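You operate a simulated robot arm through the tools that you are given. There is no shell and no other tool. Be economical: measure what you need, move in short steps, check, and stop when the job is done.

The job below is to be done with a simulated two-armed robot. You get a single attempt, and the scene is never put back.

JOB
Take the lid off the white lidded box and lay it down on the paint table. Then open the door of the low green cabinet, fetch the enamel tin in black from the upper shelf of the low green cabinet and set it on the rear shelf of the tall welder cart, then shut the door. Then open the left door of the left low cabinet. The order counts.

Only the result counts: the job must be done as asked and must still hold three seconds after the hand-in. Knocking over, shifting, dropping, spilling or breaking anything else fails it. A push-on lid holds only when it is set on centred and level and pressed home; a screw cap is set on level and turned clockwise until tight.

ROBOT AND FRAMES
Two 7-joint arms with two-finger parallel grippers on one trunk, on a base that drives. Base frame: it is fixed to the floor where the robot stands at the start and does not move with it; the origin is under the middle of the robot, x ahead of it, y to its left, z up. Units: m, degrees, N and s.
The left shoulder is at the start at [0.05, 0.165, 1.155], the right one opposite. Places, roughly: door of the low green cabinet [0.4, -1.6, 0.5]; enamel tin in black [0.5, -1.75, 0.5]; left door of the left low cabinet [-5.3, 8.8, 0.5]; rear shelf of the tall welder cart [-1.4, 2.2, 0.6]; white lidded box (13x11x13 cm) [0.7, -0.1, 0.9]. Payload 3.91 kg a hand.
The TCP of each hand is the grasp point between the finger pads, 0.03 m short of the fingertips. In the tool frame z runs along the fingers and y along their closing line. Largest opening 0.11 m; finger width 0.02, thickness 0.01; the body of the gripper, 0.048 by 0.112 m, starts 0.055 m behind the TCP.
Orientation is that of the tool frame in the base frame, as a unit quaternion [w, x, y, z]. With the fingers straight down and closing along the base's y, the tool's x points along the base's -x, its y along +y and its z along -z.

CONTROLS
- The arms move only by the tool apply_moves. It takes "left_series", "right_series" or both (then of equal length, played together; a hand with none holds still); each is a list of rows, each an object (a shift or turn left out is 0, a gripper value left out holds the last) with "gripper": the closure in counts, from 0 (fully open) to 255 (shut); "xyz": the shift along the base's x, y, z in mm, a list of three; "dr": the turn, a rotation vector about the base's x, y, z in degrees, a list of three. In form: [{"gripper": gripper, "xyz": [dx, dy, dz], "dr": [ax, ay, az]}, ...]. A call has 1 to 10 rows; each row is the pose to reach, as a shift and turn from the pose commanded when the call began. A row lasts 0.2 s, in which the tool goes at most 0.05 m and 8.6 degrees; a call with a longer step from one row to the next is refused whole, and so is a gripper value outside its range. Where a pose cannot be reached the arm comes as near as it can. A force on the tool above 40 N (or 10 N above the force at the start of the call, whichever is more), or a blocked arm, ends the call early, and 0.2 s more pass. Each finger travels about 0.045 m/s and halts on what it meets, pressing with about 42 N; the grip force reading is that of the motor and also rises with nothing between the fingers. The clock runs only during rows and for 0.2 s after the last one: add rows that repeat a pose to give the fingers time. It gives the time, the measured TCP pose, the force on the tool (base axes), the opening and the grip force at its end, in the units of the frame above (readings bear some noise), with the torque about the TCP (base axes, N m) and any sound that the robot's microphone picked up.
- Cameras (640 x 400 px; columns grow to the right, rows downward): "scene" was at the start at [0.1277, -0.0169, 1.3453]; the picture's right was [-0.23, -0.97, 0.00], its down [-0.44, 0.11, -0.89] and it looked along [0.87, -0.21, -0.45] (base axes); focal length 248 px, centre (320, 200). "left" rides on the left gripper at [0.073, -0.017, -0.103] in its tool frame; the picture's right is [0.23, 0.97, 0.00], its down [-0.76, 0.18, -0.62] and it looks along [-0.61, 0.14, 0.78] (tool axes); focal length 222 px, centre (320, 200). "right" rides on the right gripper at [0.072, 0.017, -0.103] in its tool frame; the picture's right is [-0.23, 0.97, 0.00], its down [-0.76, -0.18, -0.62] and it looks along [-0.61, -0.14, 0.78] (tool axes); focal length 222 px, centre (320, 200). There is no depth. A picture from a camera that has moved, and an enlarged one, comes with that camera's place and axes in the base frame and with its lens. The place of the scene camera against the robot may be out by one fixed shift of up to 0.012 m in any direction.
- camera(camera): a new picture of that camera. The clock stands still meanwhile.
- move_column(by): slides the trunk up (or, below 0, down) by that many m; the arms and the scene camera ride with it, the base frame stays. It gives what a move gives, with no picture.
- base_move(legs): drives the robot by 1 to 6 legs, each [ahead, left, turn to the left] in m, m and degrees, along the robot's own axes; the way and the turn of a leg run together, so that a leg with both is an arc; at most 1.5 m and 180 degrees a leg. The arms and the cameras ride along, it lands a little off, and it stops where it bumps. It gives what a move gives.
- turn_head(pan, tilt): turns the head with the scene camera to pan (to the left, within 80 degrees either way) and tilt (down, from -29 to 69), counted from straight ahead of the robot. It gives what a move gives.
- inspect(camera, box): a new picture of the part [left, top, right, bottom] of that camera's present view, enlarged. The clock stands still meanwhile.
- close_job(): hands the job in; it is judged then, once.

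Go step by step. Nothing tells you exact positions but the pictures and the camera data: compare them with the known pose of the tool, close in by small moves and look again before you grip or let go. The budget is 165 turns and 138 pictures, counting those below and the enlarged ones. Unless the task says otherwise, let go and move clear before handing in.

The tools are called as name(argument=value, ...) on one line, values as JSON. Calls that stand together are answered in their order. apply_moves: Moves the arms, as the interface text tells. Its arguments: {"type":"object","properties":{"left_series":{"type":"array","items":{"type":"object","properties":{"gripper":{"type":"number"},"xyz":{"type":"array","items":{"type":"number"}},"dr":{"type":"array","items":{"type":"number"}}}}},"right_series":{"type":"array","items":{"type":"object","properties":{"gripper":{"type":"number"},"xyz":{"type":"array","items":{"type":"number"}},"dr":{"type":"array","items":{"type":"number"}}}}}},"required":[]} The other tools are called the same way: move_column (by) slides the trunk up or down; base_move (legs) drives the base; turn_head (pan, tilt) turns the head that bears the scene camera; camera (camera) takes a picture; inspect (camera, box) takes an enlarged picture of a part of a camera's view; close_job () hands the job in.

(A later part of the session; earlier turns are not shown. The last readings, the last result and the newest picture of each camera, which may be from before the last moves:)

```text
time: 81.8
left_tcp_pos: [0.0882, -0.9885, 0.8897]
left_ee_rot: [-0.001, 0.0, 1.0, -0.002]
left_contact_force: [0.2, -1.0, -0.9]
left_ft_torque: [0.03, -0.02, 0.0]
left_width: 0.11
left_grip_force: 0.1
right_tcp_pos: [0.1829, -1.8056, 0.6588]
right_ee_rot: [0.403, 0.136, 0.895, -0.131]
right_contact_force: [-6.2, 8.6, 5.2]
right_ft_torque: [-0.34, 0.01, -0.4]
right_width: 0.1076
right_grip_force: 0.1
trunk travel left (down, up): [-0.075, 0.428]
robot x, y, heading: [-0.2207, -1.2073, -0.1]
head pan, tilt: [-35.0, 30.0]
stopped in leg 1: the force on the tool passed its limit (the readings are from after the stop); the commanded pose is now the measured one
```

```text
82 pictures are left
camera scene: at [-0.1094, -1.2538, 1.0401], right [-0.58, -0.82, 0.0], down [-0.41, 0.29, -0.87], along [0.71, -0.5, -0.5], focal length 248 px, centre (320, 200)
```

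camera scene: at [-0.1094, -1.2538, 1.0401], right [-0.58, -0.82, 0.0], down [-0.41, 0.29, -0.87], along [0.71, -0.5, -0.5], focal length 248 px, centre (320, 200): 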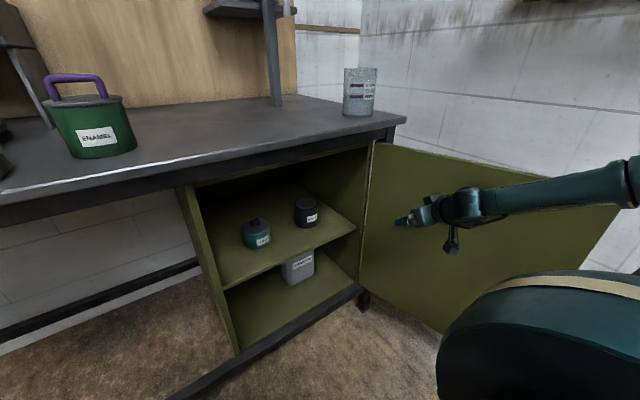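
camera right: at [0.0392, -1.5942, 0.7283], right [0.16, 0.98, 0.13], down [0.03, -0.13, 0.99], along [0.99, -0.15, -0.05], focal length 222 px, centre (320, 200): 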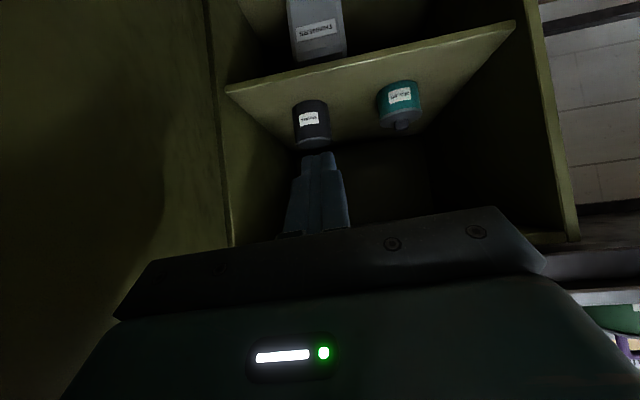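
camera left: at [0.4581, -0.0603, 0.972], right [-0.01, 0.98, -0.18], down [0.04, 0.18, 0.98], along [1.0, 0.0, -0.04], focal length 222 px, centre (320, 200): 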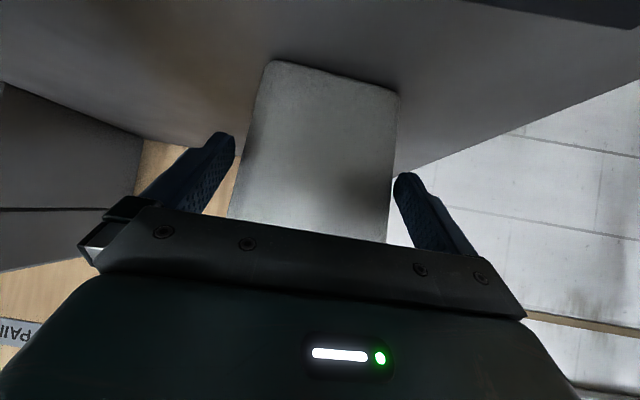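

The door is at about 90°. I pull the hand off it, align toward the tin lower down, and drive forward.

apply_moves(right_series=[{"xyz": [0, 40, 0]}, {"xyz": [10, 80, -10]}, {"xyz": [30, 120, -25]}, {"xyz": [55, 155, -40]}, {"xyz": [80, 185, -60]}, {"xyz": [97, 206, -75]}, {"xyz": [97, 206, -75]}])

camera(camera="right")

camera(camera="scene")

```text
time: 83.4
left_tcp_pos: [0.0885, -0.9891, 0.8886]
left_ee_rot: [0.0, 0.0, 1.0, 0.0]
left_contact_force: [0.0, 0.2, -0.1]
left_ft_torque: [0.02, 0.01, -0.04]
left_width: 0.1104
left_grip_force: 0.0
right_tcp_pos: [0.2797, -1.6002, 0.5835]
right_ee_rot: [0.402, 0.137, 0.896, -0.132]
right_contact_force: [0.1, -0.3, -0.2]
right_ft_torque: [-0.03, 0.0, 0.02]
right_width: 0.1103
right_grip_force: 0.0
trunk travel left (down, up): [-0.075, 0.428]
robot x, y, heading: [-0.2211, -1.2082, 0.1]
head pan, tilt: [-35.0, 30.0]
```

```text
81 pictures are left
camera right: at [0.1678, -1.5392, 0.5941], right [0.49, 0.87, 0.05], down [0.0, -0.05, 1.0], along [0.87, -0.49, -0.03], focal length 222 px, centre (320, 200)
```

right: 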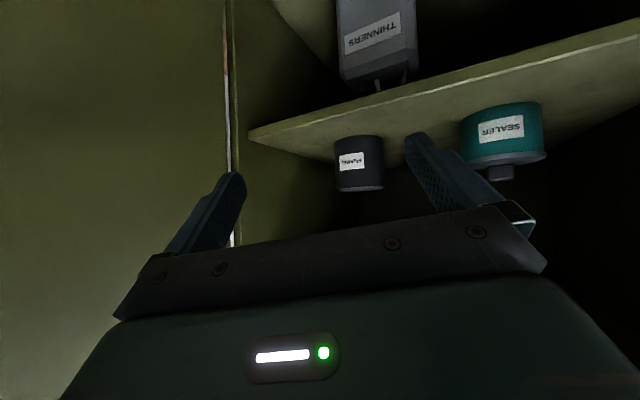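

```text
80 pictures are left
camera scene: at [-0.1087, -1.2547, 1.04], right [-0.58, -0.82, 0.0], down [-0.41, 0.29, -0.87], along [0.71, -0.5, -0.5], focal length 248 px, centre (320, 200)
```

scene: 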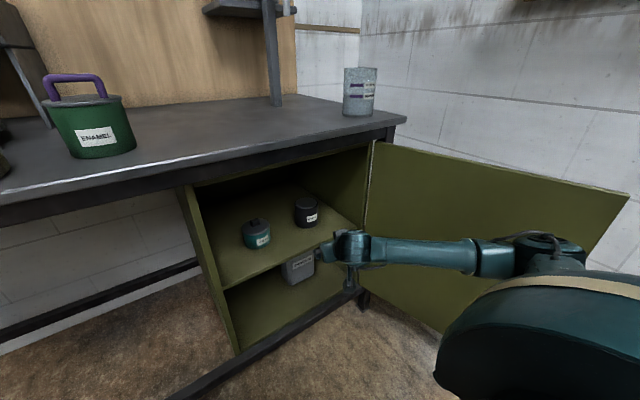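

The way is clear. The tin re-measures at (0.584, -1.68), z 0.455–0.566. I drive ahead 0.2 m.

base_move(legs=[[0.2, 0, 0]])

camera(camera="right")

camera(camera="scene")

```text
time: 85.0
left_tcp_pos: [0.2883, -0.994, 0.8887]
left_ee_rot: [-0.001, 0.005, 1.0, -0.001]
left_contact_force: [0.4, 1.7, 0.2]
left_ft_torque: [-0.01, 0.0, -0.02]
left_width: 0.11
left_grip_force: 0.1
right_tcp_pos: [0.4744, -1.6074, 0.5835]
right_ee_rot: [0.401, 0.142, 0.895, -0.134]
right_contact_force: [-0.3, 0.0, 0.5]
right_ft_torque: [0.02, -0.01, 0.02]
right_width: 0.1101
right_grip_force: 0.0
trunk travel left (down, up): [-0.075, 0.428]
robot x, y, heading: [-0.0224, -1.2094, -0.6]
head pan, tilt: [-35.0, 30.0]
```

```text
79 pictures are left
camera right: at [0.3628, -1.5439, 0.5942], right [0.5, 0.87, 0.05], down [0.0, -0.05, 1.0], along [0.87, -0.5, -0.03], focal length 222 px, centre (320, 200)
```

right: 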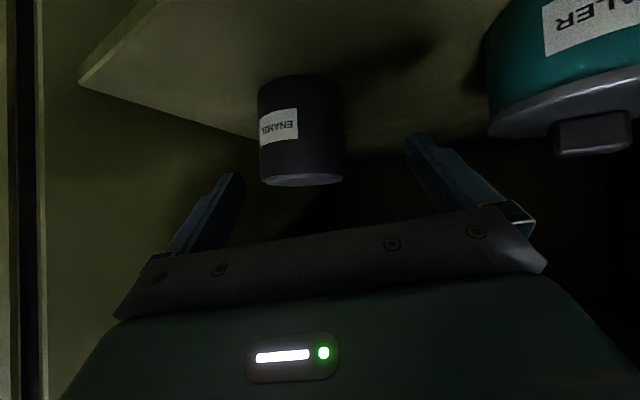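

```text
78 pictures are left
camera scene: at [0.0888, -1.2568, 1.0401], right [-0.58, -0.81, 0.0], down [-0.41, 0.29, -0.87], along [0.7, -0.5, -0.5], focal length 248 px, centre (320, 200)
```

scene: 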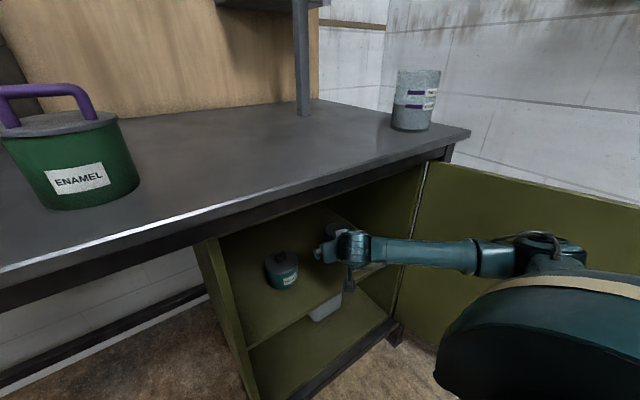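

Refined, the tin is at about (0.555, -1.672), 9 cm wide. I align laterally at a standoff and check.

apply_moves(right_series=[{"xyz": [-6, -18, -12]}, {"xyz": [-12, -36, -26]}, {"xyz": [-12, -36, -30]}, {"xyz": [-12, -36, -30]}])

camera(camera="right")

```text
time: 86.0
left_tcp_pos: [0.2891, -0.9934, 0.8887]
left_ee_rot: [-0.001, 0.005, 1.0, -0.001]
left_contact_force: [-0.4, 0.7, -0.1]
left_ft_torque: [-0.02, 0.03, 0.02]
left_width: 0.1101
left_grip_force: 0.0
right_tcp_pos: [0.4619, -1.6439, 0.5545]
right_ee_rot: [0.397, 0.143, 0.897, -0.134]
right_contact_force: [0.3, 0.4, -0.4]
right_ft_torque: [0.02, 0.01, -0.02]
right_width: 0.1097
right_grip_force: 0.1
right hand out of reach, approached as far as the arm can: row 2, 3
trunk travel left (down, up): [-0.075, 0.428]
robot x, y, heading: [-0.0233, -1.2079, -0.9]
head pan, tilt: [-35.0, 30.0]
```

```text
77 pictures are left
camera right: at [0.3516, -1.5815, 0.5669], right [0.5, 0.86, 0.05], down [0.01, -0.06, 1.0], along [0.87, -0.5, -0.04], focal length 222 px, centre (320, 200)
```

right: 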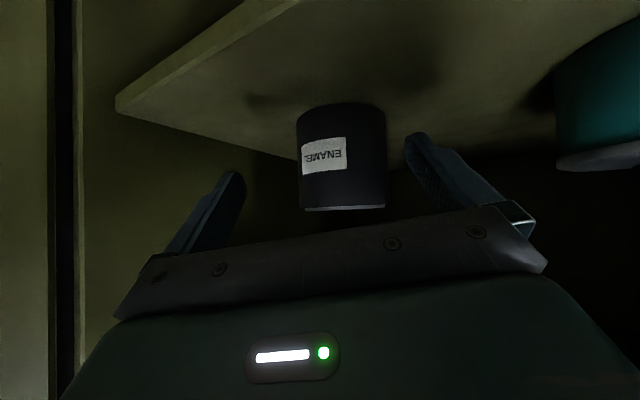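

The tool has picked up a slight roll and points at azimuth -28°. I correct the roll and shift 14 mm left.

apply_moves(right_series=[{"xyz": [2, 6, 0], "dr": [3.2, -1.7, -3.1]}, {"xyz": [5, 13, 0], "dr": [6.5, -3.4, -6.2]}, {"xyz": [5, 13, 0], "dr": [6.5, -3.4, -6.2]}])

camera(camera="right")

```text
time: 86.8
left_tcp_pos: [0.2887, -0.9932, 0.8895]
left_ee_rot: [-0.002, 0.005, 1.0, -0.001]
left_contact_force: [0.8, -0.2, 0.2]
left_ft_torque: [-0.01, 0.01, -0.01]
left_width: 0.1102
left_grip_force: 0.0
right_tcp_pos: [0.4673, -1.6296, 0.5533]
right_ee_rot: [0.409, 0.217, 0.881, -0.1]
right_contact_force: [0.1, -0.5, 0.1]
right_ft_torque: [0.0, -0.02, 0.0]
right_width: 0.1098
right_grip_force: 0.1
trunk travel left (down, up): [-0.075, 0.428]
robot x, y, heading: [-0.0235, -1.2062, -0.6]
head pan, tilt: [-35.0, 30.0]
```

```text
76 pictures are left
camera right: at [0.3633, -1.5567, 0.5666], right [0.58, 0.79, 0.17], down [-0.07, -0.16, 0.98], along [0.81, -0.59, -0.04], focal length 222 px, centre (320, 200)
```

right: 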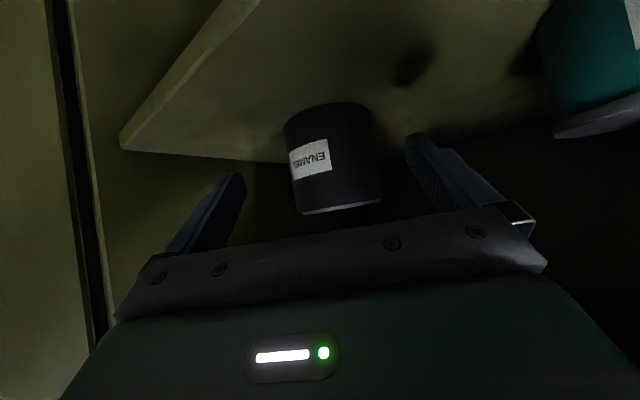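

Aligned. I advance 5 cm with a small left correction and look again.

apply_moves(right_series=[{"xyz": [12, -3, 0]}, {"xyz": [28, -12, 0]}, {"xyz": [46, -19, -2]}, {"xyz": [46, -19, -2]}])

camera(camera="right")

```text
time: 87.8
left_tcp_pos: [0.2891, -0.9935, 0.8896]
left_ee_rot: [-0.001, 0.005, 1.0, -0.001]
left_contact_force: [-0.1, 0.0, 0.1]
left_ft_torque: [-0.03, 0.01, 0.02]
left_width: 0.1101
left_grip_force: 0.2
right_tcp_pos: [0.5139, -1.6486, 0.5529]
right_ee_rot: [0.41, 0.215, 0.881, -0.1]
right_contact_force: [-0.2, 0.2, 0.0]
right_ft_torque: [-0.01, -0.02, 0.0]
right_width: 0.1098
right_grip_force: 0.0
trunk travel left (down, up): [-0.075, 0.428]
robot x, y, heading: [-0.0235, -1.2076, -0.6]
head pan, tilt: [-35.0, 30.0]
```

```text
75 pictures are left
camera right: at [0.4088, -1.5761, 0.5648], right [0.58, 0.8, 0.17], down [-0.07, -0.16, 0.98], along [0.81, -0.58, -0.04], focal length 222 px, centre (320, 200)
```

right: 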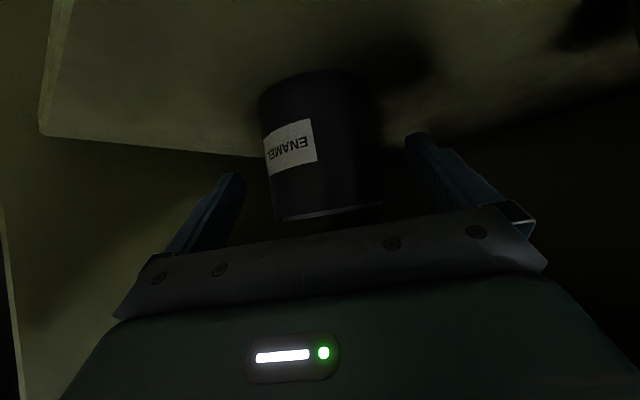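

apply_moves(right_series=[{"xyz": [8, -4, 0]}, {"xyz": [16, -8, 0]}, {"xyz": [16, -8, 0]}])

camera(camera="right")

inspect(camera="scene", box=[240, 180, 440, 320])

```text
time: 88.6
left_tcp_pos: [0.2888, -0.9928, 0.8886]
left_ee_rot: [-0.001, 0.004, 1.0, -0.001]
left_contact_force: [-0.5, 0.0, -0.1]
left_ft_torque: [0.02, -0.02, 0.0]
left_width: 0.1101
left_grip_force: 0.0
right_tcp_pos: [0.5293, -1.655, 0.5524]
right_ee_rot: [0.411, 0.216, 0.88, -0.1]
right_contact_force: [-0.1, -0.3, 0.1]
right_ft_torque: [0.01, 0.0, 0.03]
right_width: 0.11
right_grip_force: 0.0
trunk travel left (down, up): [-0.075, 0.428]
robot x, y, heading: [-0.025, -1.2078, -0.6]
head pan, tilt: [-35.0, 30.0]
```

```text
74 pictures are left
camera right: at [0.4251, -1.5838, 0.564], right [0.58, 0.8, 0.17], down [-0.07, -0.16, 0.98], along [0.81, -0.58, -0.04], focal length 222 px, centre (320, 200)
```

right: 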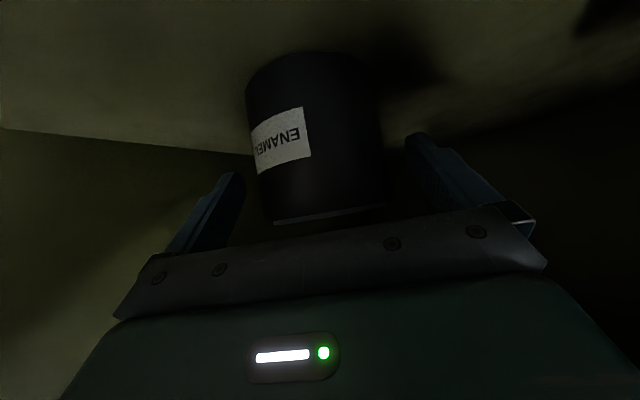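

```text
2.86 times, centred on (340, 250) of scene
camera zoom: at [0.0889, -1.2568, 1.04], right [-0.58, -0.81, 0.0], down [-0.41, 0.29, -0.87], along [0.7, -0.5, -0.5], focal length 709 px, centre (263, 57)
```

zoom: 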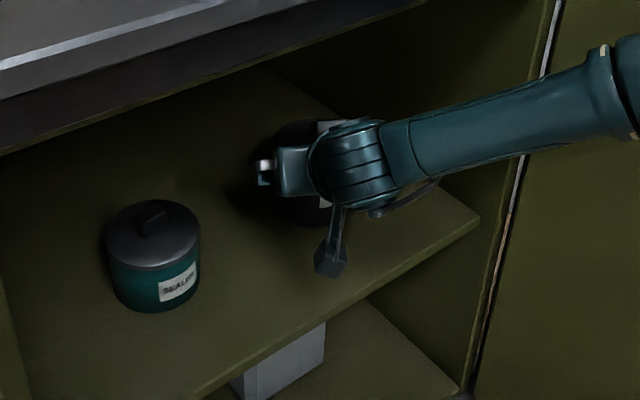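

apply_moves(right_series=[{"xyz": [-1, -3, 0]}, {"xyz": [5, -6, -3]}, {"xyz": [11, -9, -6]}, {"xyz": [11, -9, -6]}])

camera(camera="right")

```text
time: 89.6
left_tcp_pos: [0.2889, -0.9932, 0.8892]
left_ee_rot: [-0.001, 0.005, 1.0, -0.001]
left_contact_force: [-0.5, -0.1, 0.0]
left_ft_torque: [-0.01, 0.02, 0.01]
left_width: 0.11
left_grip_force: 0.2
right_tcp_pos: [0.5385, -1.6639, 0.5461]
right_ee_rot: [0.41, 0.216, 0.88, -0.101]
right_contact_force: [-0.2, 0.2, -0.1]
right_ft_torque: [0.0, -0.02, -0.01]
right_width: 0.1101
right_grip_force: 0.0
trunk travel left (down, up): [-0.075, 0.428]
robot x, y, heading: [-0.0227, -1.2078, -0.5]
head pan, tilt: [-35.0, 30.0]
```

```text
72 pictures are left
camera right: at [0.4352, -1.592, 0.5583], right [0.58, 0.8, 0.17], down [-0.07, -0.16, 0.98], along [0.81, -0.58, -0.04], focal length 222 px, centre (320, 200)
```

right: 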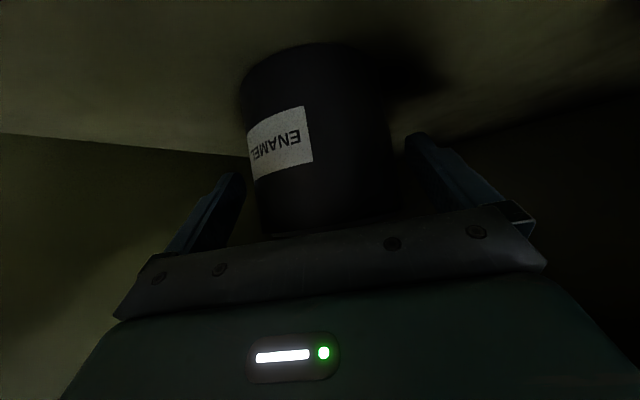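

The tin is centred between the fingers. I close on it.

apply_moves(right_series=[{"xyz": [4, -2, 0], "gripper": 60}, {"xyz": [4, -2, 0], "gripper": 120}, {"xyz": [4, -2, 0], "gripper": 255}, {"xyz": [4, -2, 0], "gripper": 255}, {"xyz": [4, -2, 0], "gripper": 255}])

camera(camera="right")

```text
time: 90.8
left_tcp_pos: [0.2876, -0.9931, 0.8894]
left_ee_rot: [0.0, 0.005, 1.0, -0.001]
left_contact_force: [-0.1, 0.6, 0.2]
left_ft_torque: [-0.03, 0.04, 0.04]
left_width: 0.11
left_grip_force: 0.0
right_tcp_pos: [0.5434, -1.6661, 0.5455]
right_ee_rot: [0.412, 0.216, 0.88, -0.1]
right_contact_force: [1.4, 2.8, 1.9]
right_ft_torque: [0.38, -0.13, 0.05]
right_width: 0.0868
right_grip_force: 41.8
trunk travel left (down, up): [-0.075, 0.428]
robot x, y, heading: [-0.022, -1.2068, -0.6]
head pan, tilt: [-35.0, 30.0]
```

```text
71 pictures are left
camera right: at [0.4387, -1.5936, 0.5586], right [0.58, 0.8, 0.18], down [-0.07, -0.16, 0.98], along [0.81, -0.58, -0.04], focal length 222 px, centre (320, 200)
```

right: 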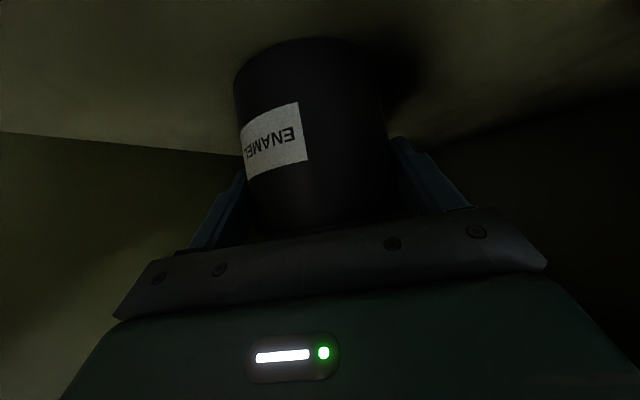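

It is gripped at 87 mm. I lift 3 cm.

apply_moves(right_series=[{"xyz": [0, 0, 10]}, {"xyz": [0, 0, 20]}, {"xyz": [0, 0, 30]}, {"xyz": [0, 0, 30]}])

camera(camera="right")

```text
time: 91.8
left_tcp_pos: [0.2893, -0.9935, 0.8892]
left_ee_rot: [-0.001, 0.004, 1.0, 0.0]
left_contact_force: [-0.4, -0.3, 1.2]
left_ft_torque: [-0.02, 0.0, 0.0]
left_width: 0.1102
left_grip_force: 0.1
right_tcp_pos: [0.5462, -1.668, 0.5735]
right_ee_rot: [0.41, 0.216, 0.881, -0.101]
right_contact_force: [-0.3, -0.2, -7.4]
right_ft_torque: [0.08, 0.04, 0.02]
right_width: 0.0868
right_grip_force: 42.1
trunk travel left (down, up): [-0.075, 0.428]
robot x, y, heading: [-0.0234, -1.2078, -0.8]
head pan, tilt: [-35.0, 30.0]
```

```text
70 pictures are left
camera right: at [0.4404, -1.5958, 0.5856], right [0.58, 0.8, 0.17], down [-0.07, -0.16, 0.98], along [0.81, -0.58, -0.04], focal length 222 px, centre (320, 200)
```

right: 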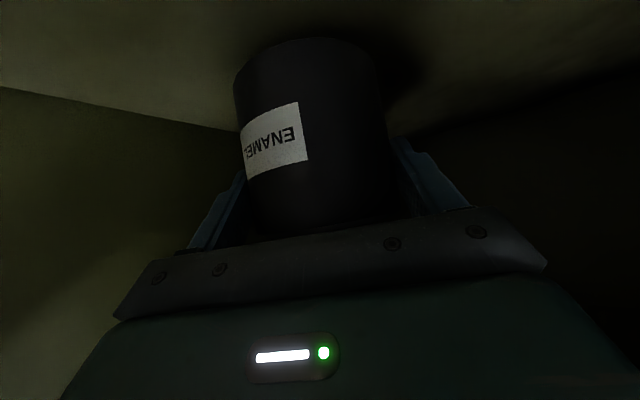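

The tin is lifted (7.4 N). I back the base straight out.

base_move(legs=[[-0.35, 0, 0], [0, 0.3, 0]])

camera(camera="scene")

```text
time: 95.8
left_tcp_pos: [-0.0673, -0.6846, 0.8881]
left_ee_rot: [0.001, 0.004, 1.0, 0.001]
left_contact_force: [0.3, 0.1, -0.1]
left_ft_torque: [0.02, 0.0, -0.02]
left_width: 0.11
left_grip_force: 0.1
right_tcp_pos: [0.187, -1.3589, 0.5727]
right_ee_rot: [0.411, 0.217, 0.88, -0.1]
right_contact_force: [0.5, 0.0, -6.5]
right_ft_torque: [0.03, 0.05, 0.03]
right_width: 0.0868
right_grip_force: 41.8
trunk travel left (down, up): [-0.075, 0.428]
robot x, y, heading: [-0.3777, -0.8984, -0.6]
head pan, tilt: [-35.0, 30.0]
```

```text
69 pictures are left
camera scene: at [-0.2672, -0.9479, 1.0399], right [-0.58, -0.81, 0.0], down [-0.41, 0.29, -0.87], along [0.7, -0.5, -0.5], focal length 248 px, centre (320, 200)
```

scene: 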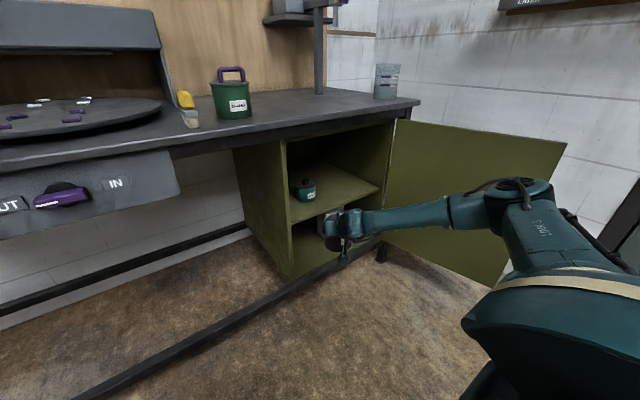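

The tin is out and the teal one is undisturbed. I tuck the hand a bit, back away and look left toward the cart.

apply_moves(right_series=[{"xyz": [-25, 15, 15]}, {"xyz": [-50, 30, 30]}, {"xyz": [-80, 45, 45]}, {"xyz": [-110, 60, 60]}, {"xyz": [-140, 75, 75]}, {"xyz": [-150, 90, 90]}])

base_move(legs=[[-0.6, 0, 0], [0, 0, 60]])

turn_head(pan=30, tilt=12)

camera(camera="scene")

```text
time: 97.2
left_tcp_pos: [-0.0675, -0.6838, 0.8887]
left_ee_rot: [0.0, 0.005, 1.0, -0.001]
left_contact_force: [0.3, -0.3, -0.5]
left_ft_torque: [-0.03, 0.03, -0.02]
left_width: 0.11
left_grip_force: 0.1
right_tcp_pos: [0.0385, -1.2673, 0.6634]
right_ee_rot: [0.41, 0.217, 0.88, -0.101]
right_contact_force: [0.1, -0.2, -6.9]
right_ft_torque: [0.03, 0.09, 0.03]
right_width: 0.0868
right_grip_force: 41.4
trunk travel left (down, up): [-0.075, 0.428]
robot x, y, heading: [-0.3768, -0.8978, -0.5]
head pan, tilt: [-35.0, 30.0]
```

```text
time: 103.1
left_tcp_pos: [-1.0022, -0.5193, 0.8886]
left_ee_rot: [0.0, -0.495, 0.869, -0.001]
left_contact_force: [0.5, -0.4, -0.3]
left_ft_torque: [-0.01, 0.02, 0.01]
left_width: 0.1098
left_grip_force: 0.0
right_tcp_pos: [-0.4425, -0.7204, 0.6632]
right_ee_rot: [0.406, -0.251, 0.871, 0.117]
right_contact_force: [0.1, -0.5, -6.2]
right_ft_torque: [-0.07, 0.07, -0.03]
right_width: 0.0868
right_grip_force: 41.6
trunk travel left (down, up): [-0.075, 0.428]
robot x, y, heading: [-0.973, -0.8954, 59.5]
head pan, tilt: [-35.0, 30.0]
```

```text
time: 104.5
left_tcp_pos: [-1.0028, -0.5191, 0.8902]
left_ee_rot: [0.0, -0.495, 0.869, -0.002]
left_contact_force: [0.1, 0.1, 0.2]
left_ft_torque: [0.01, 0.02, 0.0]
left_width: 0.1099
left_grip_force: 0.0
right_tcp_pos: [-0.4441, -0.7217, 0.6629]
right_ee_rot: [0.405, -0.251, 0.871, 0.117]
right_contact_force: [0.3, 0.0, -6.9]
right_ft_torque: [-0.05, 0.07, 0.01]
right_width: 0.0868
right_grip_force: 41.8
trunk travel left (down, up): [-0.075, 0.428]
robot x, y, heading: [-0.9755, -0.8966, 59.3]
head pan, tilt: [30.0, 12.0]
```

```text
68 pictures are left
camera scene: at [-0.9471, -0.774, 1.0691], right [1.0, -0.01, 0.0], down [0.0, -0.21, -0.98], along [0.01, 0.98, -0.21], focal length 248 px, centre (320, 200)
```

scene: 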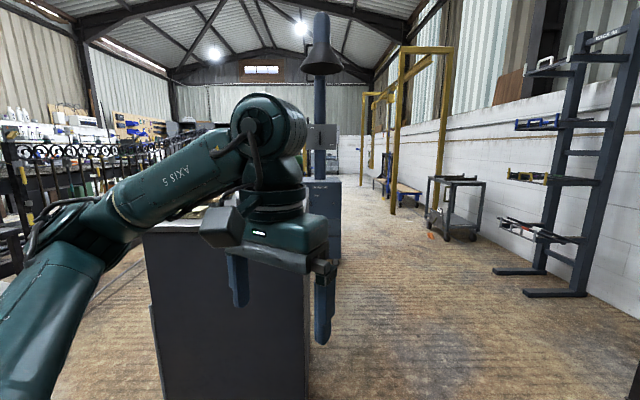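

I see the hall along +y, but the left arm blocks part of the view and a box-like unit stands ahead. I raise the trunk and lower the left hand for a better look.

apply_moves(left_series=[{"xyz": [0, -10, -45]}, {"xyz": [0, -20, -90]}, {"xyz": [0, -30, -135]}, {"xyz": [0, -40, -180]}, {"xyz": [0, -50, -225]}, {"xyz": [0, -60, -270]}])

move_column(by=0.3)

turn_head(pan=38, tilt=18)

camera(camera="scene")

```text
time: 105.9
left_tcp_pos: [-0.9968, -0.5708, 0.6166]
left_ee_rot: [-0.001, -0.495, 0.869, -0.001]
left_contact_force: [-0.2, 0.0, -0.1]
left_ft_torque: [0.03, -0.02, 0.0]
left_width: 0.1098
left_grip_force: 0.0
left hand out of reach, approached as far as the arm can: row 5, 6
right_tcp_pos: [-0.4449, -0.72, 0.6622]
right_ee_rot: [0.405, -0.251, 0.872, 0.116]
right_contact_force: [0.4, -0.2, -6.2]
right_ft_torque: [-0.03, 0.09, 0.0]
right_width: 0.0866
right_grip_force: 42.2
trunk travel left (down, up): [-0.075, 0.428]
robot x, y, heading: [-0.9726, -0.8971, 59.3]
head pan, tilt: [30.0, 12.0]
```

```text
time: 108.9
left_tcp_pos: [-0.9954, -0.5712, 0.9168]
left_ee_rot: [-0.001, -0.494, 0.87, -0.001]
left_contact_force: [1.1, -0.3, 0.3]
left_ft_torque: [0.02, -0.04, 0.05]
left_width: 0.11
left_grip_force: 0.0
right_tcp_pos: [-0.4435, -0.7209, 0.9627]
right_ee_rot: [0.405, -0.251, 0.871, 0.117]
right_contact_force: [0.5, -0.3, -6.4]
right_ft_torque: [-0.05, 0.1, 0.03]
right_width: 0.0869
right_grip_force: 41.9
trunk travel left (down, up): [-0.375, 0.128]
robot x, y, heading: [-0.9782, -0.8987, 59.2]
head pan, tilt: [30.0, 12.0]
```

```text
time: 109.6
left_tcp_pos: [-0.9961, -0.5707, 0.9167]
left_ee_rot: [-0.001, -0.495, 0.869, -0.001]
left_contact_force: [0.5, 0.7, -0.4]
left_ft_torque: [-0.01, 0.0, 0.03]
left_width: 0.1102
left_grip_force: 0.1
right_tcp_pos: [-0.4427, -0.7204, 0.9624]
right_ee_rot: [0.405, -0.252, 0.871, 0.118]
right_contact_force: [-0.3, -0.2, -7.2]
right_ft_torque: [-0.02, 0.08, -0.01]
right_width: 0.0866
right_grip_force: 42.1
trunk travel left (down, up): [-0.375, 0.128]
robot x, y, heading: [-0.9746, -0.8944, 59.1]
head pan, tilt: [38.0, 18.0]
```

```text
67 pictures are left
camera scene: at [-0.9599, -0.7746, 1.3594], right [0.99, 0.13, 0.0], down [0.04, -0.31, -0.95], along [-0.12, 0.94, -0.31], focal length 248 px, centre (320, 200)
```

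scene: 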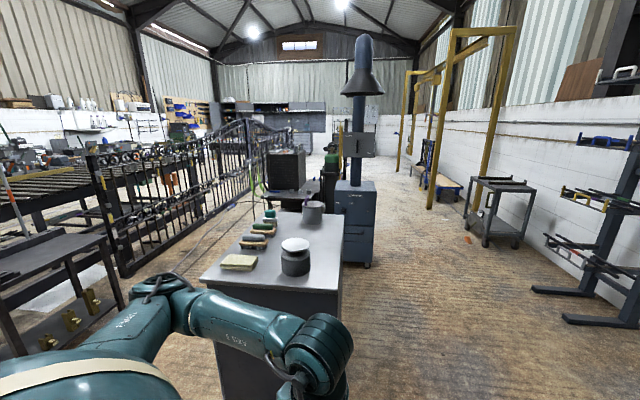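

inspect(camera="scene", box=[220, 110, 400, 280])

```text
2.35 times, centred on (310, 195) of scene
camera zoom: at [-0.9599, -0.7746, 1.3594], right [0.99, 0.13, 0.0], down [0.04, -0.31, -0.95], along [-0.12, 0.94, -0.31], focal length 584 px, centre (344, 212)
```

zoom: 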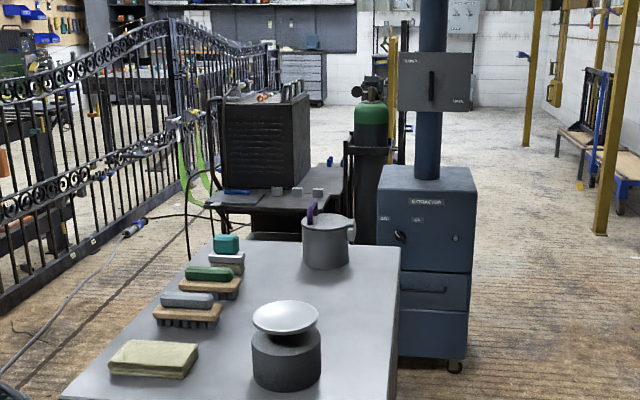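

The welder cart is behind the bench and the fume extractor, carrying a black welder with a gas bottle beside it. I drive up the free aisle on the right and look again.

base_move(legs=[[0.77, -0.02, 0], [0.77, -0.02, 0], [0, 0, 31], [0.8, 0, 0]])

turn_head(pan=50, tilt=22)

camera(camera="scene")

```text
time: 123.0
left_tcp_pos: [-0.3963, 1.4927, 0.9164]
left_ee_rot: [0.001, 0.721, -0.693, 0.002]
left_contact_force: [0.7, -0.4, -0.3]
left_ft_torque: [0.02, -0.02, 0.01]
left_width: 0.1101
left_grip_force: 0.1
right_tcp_pos: [0.1482, 1.6675, 0.9625]
right_ee_rot: [0.356, -0.487, 0.764, 0.227]
right_contact_force: [-0.5, 0.8, -6.9]
right_ft_torque: [-0.09, 0.02, 0.03]
right_width: 0.0868
right_grip_force: 42.2
trunk travel left (down, up): [-0.375, 0.128]
robot x, y, heading: [-0.1996, 1.227, 92.3]
head pan, tilt: [38.0, 18.0]
```

```text
time: 123.7
left_tcp_pos: [-0.3972, 1.4908, 0.9165]
left_ee_rot: [0.0, 0.721, -0.693, 0.0]
left_contact_force: [0.6, -0.5, 0.0]
left_ft_torque: [0.02, -0.03, -0.01]
left_width: 0.1101
left_grip_force: 0.1
right_tcp_pos: [0.1478, 1.6655, 0.9623]
right_ee_rot: [0.356, -0.488, 0.764, 0.227]
right_contact_force: [0.2, -0.1, -6.1]
right_ft_torque: [-0.09, 0.02, -0.02]
right_width: 0.0869
right_grip_force: 42.4
trunk travel left (down, up): [-0.375, 0.128]
robot x, y, heading: [-0.2046, 1.236, 92.0]
head pan, tilt: [50.0, 22.0]
```

```text
65 pictures are left
camera scene: at [-0.2652, 1.3217, 1.3529], right [0.61, 0.79, 0.0], down [0.3, -0.23, -0.93], along [-0.73, 0.57, -0.37], focal length 248 px, centre (320, 200)
```

scene: 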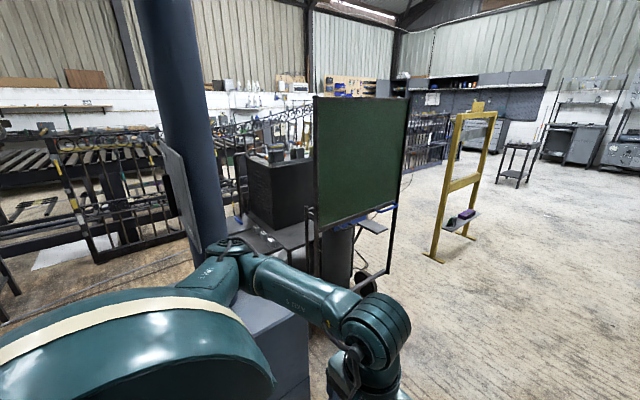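

inspect(camera="scene", box=[230, 80, 430, 300])

```text
1.82 times, centred on (330, 190) of scene
camera zoom: at [-0.2652, 1.3217, 1.3529], right [0.61, 0.79, 0.0], down [0.3, -0.23, -0.93], along [-0.73, 0.57, -0.37], focal length 451 px, centre (302, 218)
```

zoom: 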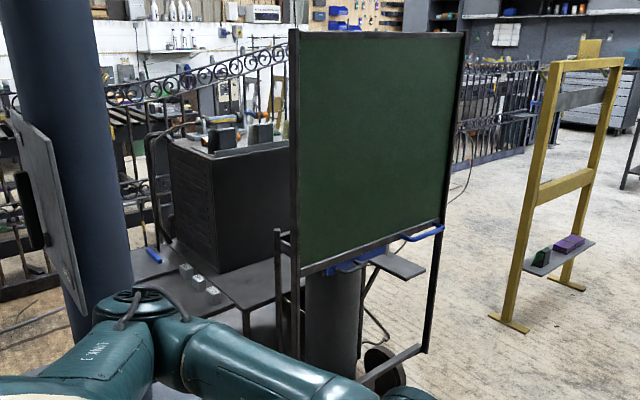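

A green welding screen hides the cart's far end. I drive further along to see it from the other side.

base_move(legs=[[0.9, -0.05, 0], [0.9, -0.05, 0], [0, 0, 60]])

turn_head(pan=55, tilt=25)

camera(camera="scene")

```text
time: 130.9
left_tcp_pos: [-0.3164, 2.8827, 0.9167]
left_ee_rot: [-0.002, -0.703, 0.711, -0.002]
left_contact_force: [-0.3, -0.7, 0.3]
left_ft_torque: [-0.05, -0.05, 0.03]
left_width: 0.1099
left_grip_force: 0.1
right_tcp_pos: [0.2357, 3.0244, 0.9563]
right_ee_rot: [0.356, -0.47, 0.781, 0.208]
right_contact_force: [-0.5, 0.1, -6.6]
right_ft_torque: [0.02, -0.03, -0.02]
right_width: 0.087
right_grip_force: 41.7
trunk travel left (down, up): [-0.375, 0.128]
robot x, y, heading: [-0.1378, 2.6116, 89.2]
head pan, tilt: [50.0, 22.0]
stopped in leg 2: the force on the tool passed its limit (the readings are from after the stop); the commanded pose is now the measured one
```

```text
time: 131.6
left_tcp_pos: [-0.3177, 2.8817, 0.9174]
left_ee_rot: [-0.002, -0.703, 0.711, -0.001]
left_contact_force: [0.4, 0.5, 0.0]
left_ft_torque: [0.03, 0.01, -0.02]
left_width: 0.11
left_grip_force: 0.1
right_tcp_pos: [0.237, 3.0245, 0.9575]
right_ee_rot: [0.357, -0.47, 0.78, 0.209]
right_contact_force: [-0.3, 0.1, -5.6]
right_ft_torque: [0.02, -0.01, -0.01]
right_width: 0.087
right_grip_force: 42.0
trunk travel left (down, up): [-0.375, 0.128]
robot x, y, heading: [-0.1346, 2.6093, 89.4]
head pan, tilt: [55.0, 25.0]
```

```text
63 pictures are left
camera scene: at [-0.1984, 2.6994, 1.348], right [0.58, 0.81, 0.0], down [0.34, -0.25, -0.91], along [-0.74, 0.53, -0.42], focal length 248 px, centre (320, 200)
```

scene: 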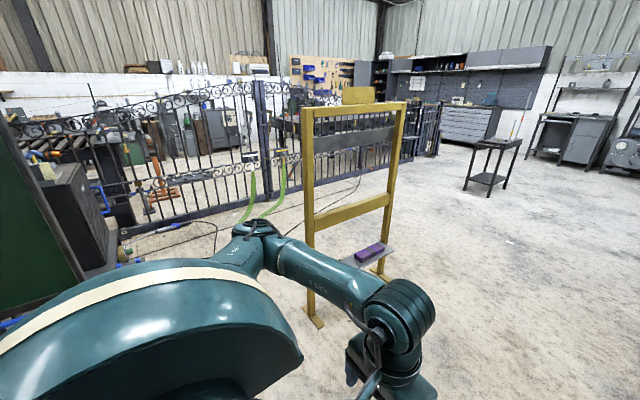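

The right hand touched something ahead. I look to the right and in front.

turn_head(pan=-30, tilt=30)

camera(camera="scene")

camera(camera="right")

```text
time: 133.2
left_tcp_pos: [-0.3169, 2.8823, 0.9159]
left_ee_rot: [-0.001, -0.703, 0.711, -0.001]
left_contact_force: [0.8, 0.0, 0.2]
left_ft_torque: [-0.01, -0.03, 0.01]
left_width: 0.11
left_grip_force: 0.0
right_tcp_pos: [0.2369, 3.0242, 0.9589]
right_ee_rot: [0.358, -0.47, 0.779, 0.21]
right_contact_force: [0.5, 1.5, -7.8]
right_ft_torque: [0.02, -0.01, -0.02]
right_width: 0.0869
right_grip_force: 42.1
trunk travel left (down, up): [-0.375, 0.128]
robot x, y, heading: [-0.1324, 2.612, 89.2]
head pan, tilt: [-30.0, 30.0]
```

```text
62 pictures are left
camera scene: at [-0.0775, 2.7232, 1.34], right [0.86, -0.51, 0.0], down [-0.26, -0.43, -0.87], along [0.44, 0.74, -0.5], focal length 248 px, centre (320, 200)
```

scene: 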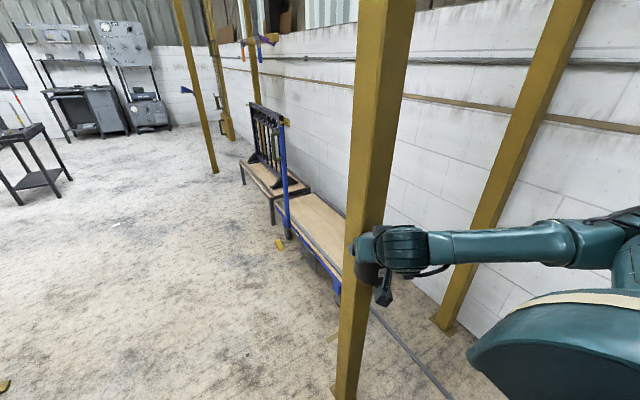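

```text
61 pictures are left
camera right: at [0.1621, 2.9207, 0.9732], right [-0.79, 0.59, 0.16], down [0.16, -0.05, 0.99], along [0.59, 0.8, -0.05], focal length 222 px, centre (320, 200)
```

right: 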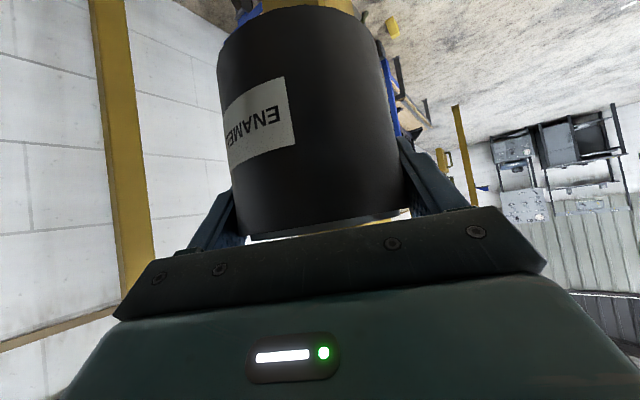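

The tin bumped the fixed yellow gantry post but is still held upright. I back up, turn left and look at the cart.

base_move(legs=[[-0.2, 0, 0], [0, 0, 90]])

turn_head(pan=5, tilt=25)

camera(camera="scene")

```text
time: 138.6
left_tcp_pos: [-0.4052, 2.223, 0.917]
left_ee_rot: [0.0, 1.0, -0.003, 0.002]
left_contact_force: [-0.5, 0.3, 0.4]
left_ft_torque: [0.03, 0.01, -0.01]
left_width: 0.1098
left_grip_force: 0.0
right_tcp_pos: [-0.5504, 2.7768, 0.958]
right_ee_rot: [-0.104, 0.884, -0.217, -0.401]
right_contact_force: [-0.5, 0.4, -6.5]
right_ft_torque: [0.0, 0.02, 0.0]
right_width: 0.0868
right_grip_force: 41.6
trunk travel left (down, up): [-0.375, 0.128]
robot x, y, heading: [-0.1364, 2.4087, 179.7]
head pan, tilt: [-30.0, 30.0]
```

```text
time: 139.6
left_tcp_pos: [-0.4053, 2.224, 0.9182]
left_ee_rot: [0.0, 1.0, -0.003, 0.002]
left_contact_force: [-0.6, -0.2, 1.0]
left_ft_torque: [0.0, 0.0, 0.0]
left_width: 0.11
left_grip_force: 0.0
right_tcp_pos: [-0.5504, 2.7771, 0.958]
right_ee_rot: [-0.103, 0.884, -0.217, -0.401]
right_contact_force: [0.4, -0.8, -6.0]
right_ft_torque: [0.01, 0.04, -0.04]
right_width: 0.0866
right_grip_force: 42.0
trunk travel left (down, up): [-0.375, 0.128]
robot x, y, heading: [-0.1383, 2.4042, 179.5]
head pan, tilt: [5.0, 25.0]
```

```text
60 pictures are left
camera scene: at [-0.2481, 2.4064, 1.3479], right [-0.08, 1.0, 0.0], down [0.42, 0.03, -0.91], along [-0.9, -0.07, -0.42], focal length 248 px, centre (320, 200)
```

scene: 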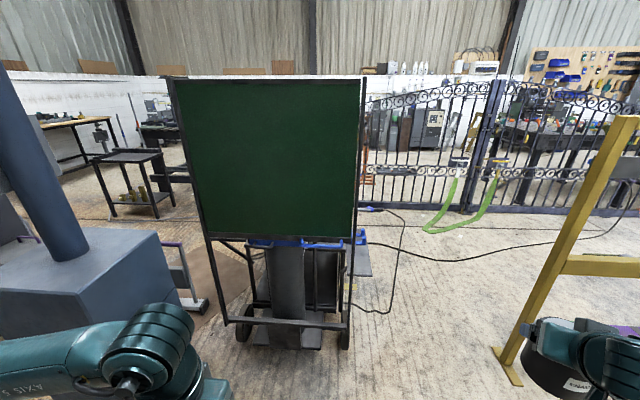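

inspect(camera="scene", box=[180, 190, 420, 360])

```text
2.35 times, centred on (300, 275) of scene
camera zoom: at [-0.2481, 2.4064, 1.3479], right [-0.08, 1.0, 0.0], down [0.42, 0.03, -0.91], along [-0.9, -0.07, -0.42], focal length 584 px, centre (367, 24)
```

zoom: 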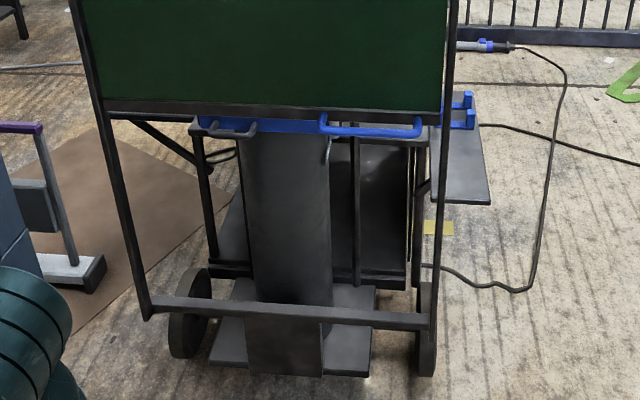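

The shelf plate on the +y side is too far from the stated place; the deck next to the welder fits better. I shift to -y and raise the trunk to see the deck from above.

base_move(legs=[[0, 0.62, 0]])

move_column(by=0.12)

turn_head(pan=-15, tilt=30)

camera(camera="scene")

```text
time: 143.0
left_tcp_pos: [-0.4108, 1.6133, 0.917]
left_ee_rot: [-0.001, 1.0, -0.004, 0.001]
left_contact_force: [-0.5, -0.3, 0.3]
left_ft_torque: [0.02, 0.0, 0.0]
left_width: 0.1101
left_grip_force: 0.1
right_tcp_pos: [-0.5549, 2.1668, 0.9586]
right_ee_rot: [-0.104, 0.884, -0.217, -0.4]
right_contact_force: [0.0, -0.4, -5.7]
right_ft_torque: [0.01, 0.05, -0.03]
right_width: 0.0865
right_grip_force: 41.8
trunk travel left (down, up): [-0.375, 0.128]
robot x, y, heading: [-0.1405, 1.8011, 179.7]
head pan, tilt: [5.0, 25.0]
```

```text
time: 144.5
left_tcp_pos: [-0.4097, 1.6141, 1.0372]
left_ee_rot: [0.0, 1.0, -0.004, 0.001]
left_contact_force: [-0.1, 0.1, -0.1]
left_ft_torque: [-0.04, -0.01, 0.02]
left_width: 0.1103
left_grip_force: 0.0
right_tcp_pos: [-0.5565, 2.1678, 1.0782]
right_ee_rot: [-0.104, 0.884, -0.217, -0.401]
right_contact_force: [-1.1, -0.1, -5.9]
right_ft_torque: [-0.01, 0.02, -0.02]
right_width: 0.0866
right_grip_force: 42.1
trunk travel left (down, up): [-0.495, 0.008]
robot x, y, heading: [-0.141, 1.7983, 179.5]
head pan, tilt: [5.0, 25.0]
```

```text
time: 145.4
left_tcp_pos: [-0.4099, 1.6144, 1.0364]
left_ee_rot: [0.0, 1.0, -0.003, 0.001]
left_contact_force: [0.1, -0.2, 0.5]
left_ft_torque: [-0.02, -0.02, 0.03]
left_width: 0.1099
left_grip_force: 0.0
right_tcp_pos: [-0.5552, 2.1667, 1.0785]
right_ee_rot: [-0.104, 0.884, -0.217, -0.4]
right_contact_force: [-0.6, 0.2, -6.1]
right_ft_torque: [0.03, 0.02, 0.02]
right_width: 0.087
right_grip_force: 42.2
trunk travel left (down, up): [-0.495, 0.008]
robot x, y, heading: [-0.1378, 1.7939, 179.6]
head pan, tilt: [-15.0, 30.0]
```

```text
58 pictures are left
camera scene: at [-0.2482, 1.828, 1.46], right [0.27, 0.96, 0.0], down [0.48, -0.13, -0.87], along [-0.83, 0.23, -0.5], focal length 248 px, centre (320, 200)
```

scene: 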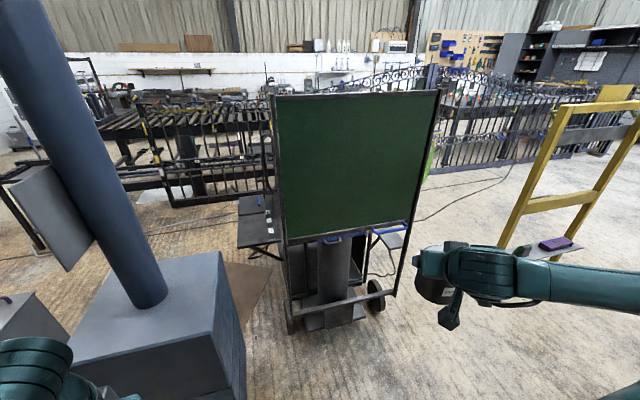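

The rear shelf seems to be the deck part between the welder and the gas bottle, reachable only from the +y side. I drive up the aisle around the yellow frame and look.

base_move(legs=[[0.25, -0.7, 0], [0, 0, -90], [1.0, 0, 0], [0.9, 0, 0], [0, 0, 120]])

turn_head(pan=0, tilt=22)

camera(camera="scene")

```text
time: 167.4
left_tcp_pos: [-0.6206, 4.1414, 1.0359]
left_ee_rot: [0.0, 0.962, 0.271, 0.001]
left_contact_force: [-0.8, 0.2, -0.3]
left_ft_torque: [-0.02, -0.01, -0.02]
left_width: 0.11
left_grip_force: 0.1
right_tcp_pos: [-1.0362, 4.5354, 1.0781]
right_ee_rot: [0.01, 0.91, 0.033, -0.413]
right_contact_force: [0.1, -0.8, -6.5]
right_ft_torque: [-0.02, 0.01, 0.01]
right_width: 0.0869
right_grip_force: 42.1
trunk travel left (down, up): [-0.495, 0.008]
robot x, y, heading: [-0.4872, 4.4405, -148.4]
head pan, tilt: [-15.0, 30.0]
```

```text
time: 168.1
left_tcp_pos: [-0.62, 4.1428, 1.0368]
left_ee_rot: [0.0, 0.962, 0.271, 0.001]
left_contact_force: [-0.4, 0.3, 0.6]
left_ft_torque: [-0.03, -0.02, 0.0]
left_width: 0.1097
left_grip_force: 0.1
right_tcp_pos: [-1.0345, 4.5361, 1.0783]
right_ee_rot: [0.009, 0.91, 0.033, -0.414]
right_contact_force: [-0.1, 0.6, -6.0]
right_ft_torque: [0.02, 0.03, 0.02]
right_width: 0.0866
right_grip_force: 41.6
trunk travel left (down, up): [-0.495, 0.008]
robot x, y, heading: [-0.4859, 4.443, -148.5]
head pan, tilt: [0.0, 22.0]
```

```text
57 pictures are left
camera scene: at [-0.5839, 4.3827, 1.4728], right [-0.52, 0.85, 0.0], down [0.32, 0.2, -0.93], along [-0.79, -0.48, -0.38], focal length 248 px, centre (320, 200)
```

scene: 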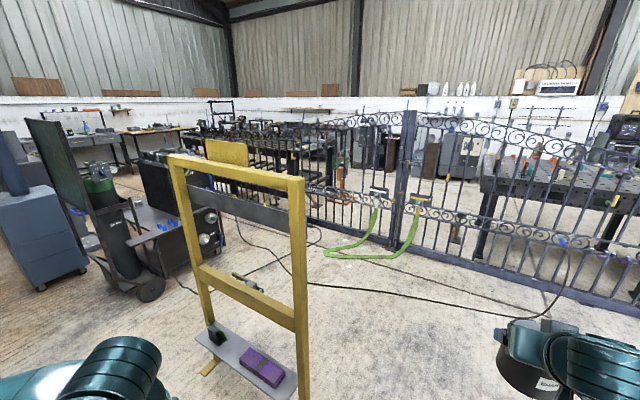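

inspect(camera="scene", box=[10, 100, 260, 310])

```text
1.90 times, centred on (135, 205) of scene
camera zoom: at [-0.5839, 4.3827, 1.4728], right [-0.52, 0.85, 0.0], down [0.32, 0.2, -0.93], along [-0.79, -0.48, -0.38], focal length 473 px, centre (672, 190)
```

zoom: 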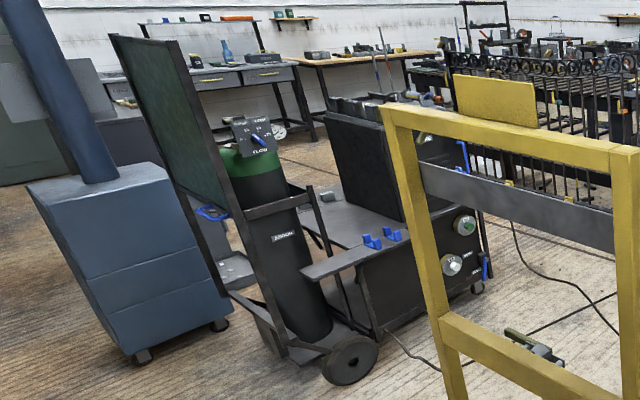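

Now it's clear: the rear shelf is the flat deck between the gas bottle and the welder, around (-1.41, 2.22, 0.6). I drive round the yellow frame and approach from +y.

base_move(legs=[[0.945, -0.755, 0], [0, 0, 58.5], [1.2, 0, 0]])

turn_head(pan=15, tilt=35)

camera(camera="scene")

```text
time: 171.9
left_tcp_pos: [-1.3115, 4.2105, 1.0341]
left_ee_rot: [0.005, 0.954, 0.3, 0.007]
left_contact_force: [0.8, 1.4, 0.7]
left_ft_torque: [0.02, -0.02, 0.01]
left_width: 0.1101
left_grip_force: 0.1
right_tcp_pos: [-1.7416, 4.5997, 1.0789]
right_ee_rot: [0.014, 0.909, 0.047, -0.413]
right_contact_force: [0.1, 0.6, -6.2]
right_ft_torque: [0.01, -0.02, 0.02]
right_width: 0.0866
right_grip_force: 42.0
trunk travel left (down, up): [-0.495, 0.008]
robot x, y, heading: [-1.1988, 4.5216, -146.9]
head pan, tilt: [0.0, 22.0]
stopped in leg 1: the robot was blocked; the commanded pose is now the measured one
```

```text
time: 172.7
left_tcp_pos: [-1.3119, 4.2096, 1.0344]
left_ee_rot: [0.004, 0.955, 0.298, 0.003]
left_contact_force: [0.0, 0.1, -0.1]
left_ft_torque: [-0.02, 0.0, 0.01]
left_width: 0.11
left_grip_force: 0.0
right_tcp_pos: [-1.7421, 4.6005, 1.0807]
right_ee_rot: [0.014, 0.908, 0.046, -0.416]
right_contact_force: [0.4, 0.1, -6.4]
right_ft_torque: [0.01, 0.03, 0.0]
right_width: 0.087
right_grip_force: 41.5
trunk travel left (down, up): [-0.495, 0.008]
robot x, y, heading: [-1.2002, 4.5217, -147.0]
head pan, tilt: [15.0, 35.0]
```

```text
55 pictures are left
camera scene: at [-1.2643, 4.4444, 1.4529], right [-0.74, 0.67, 0.01], down [0.38, 0.42, -0.82], along [-0.55, -0.61, -0.57], focal length 248 px, centre (320, 200)
```

scene: 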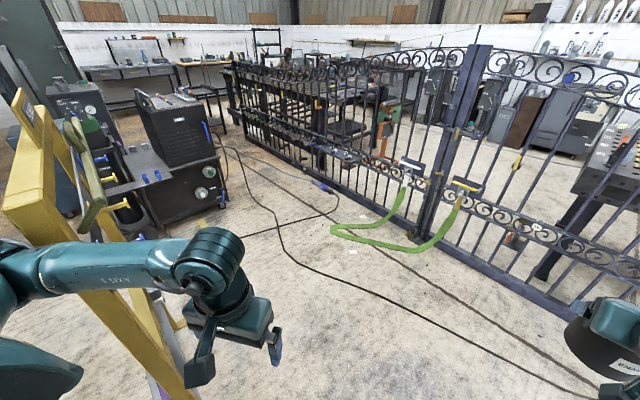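

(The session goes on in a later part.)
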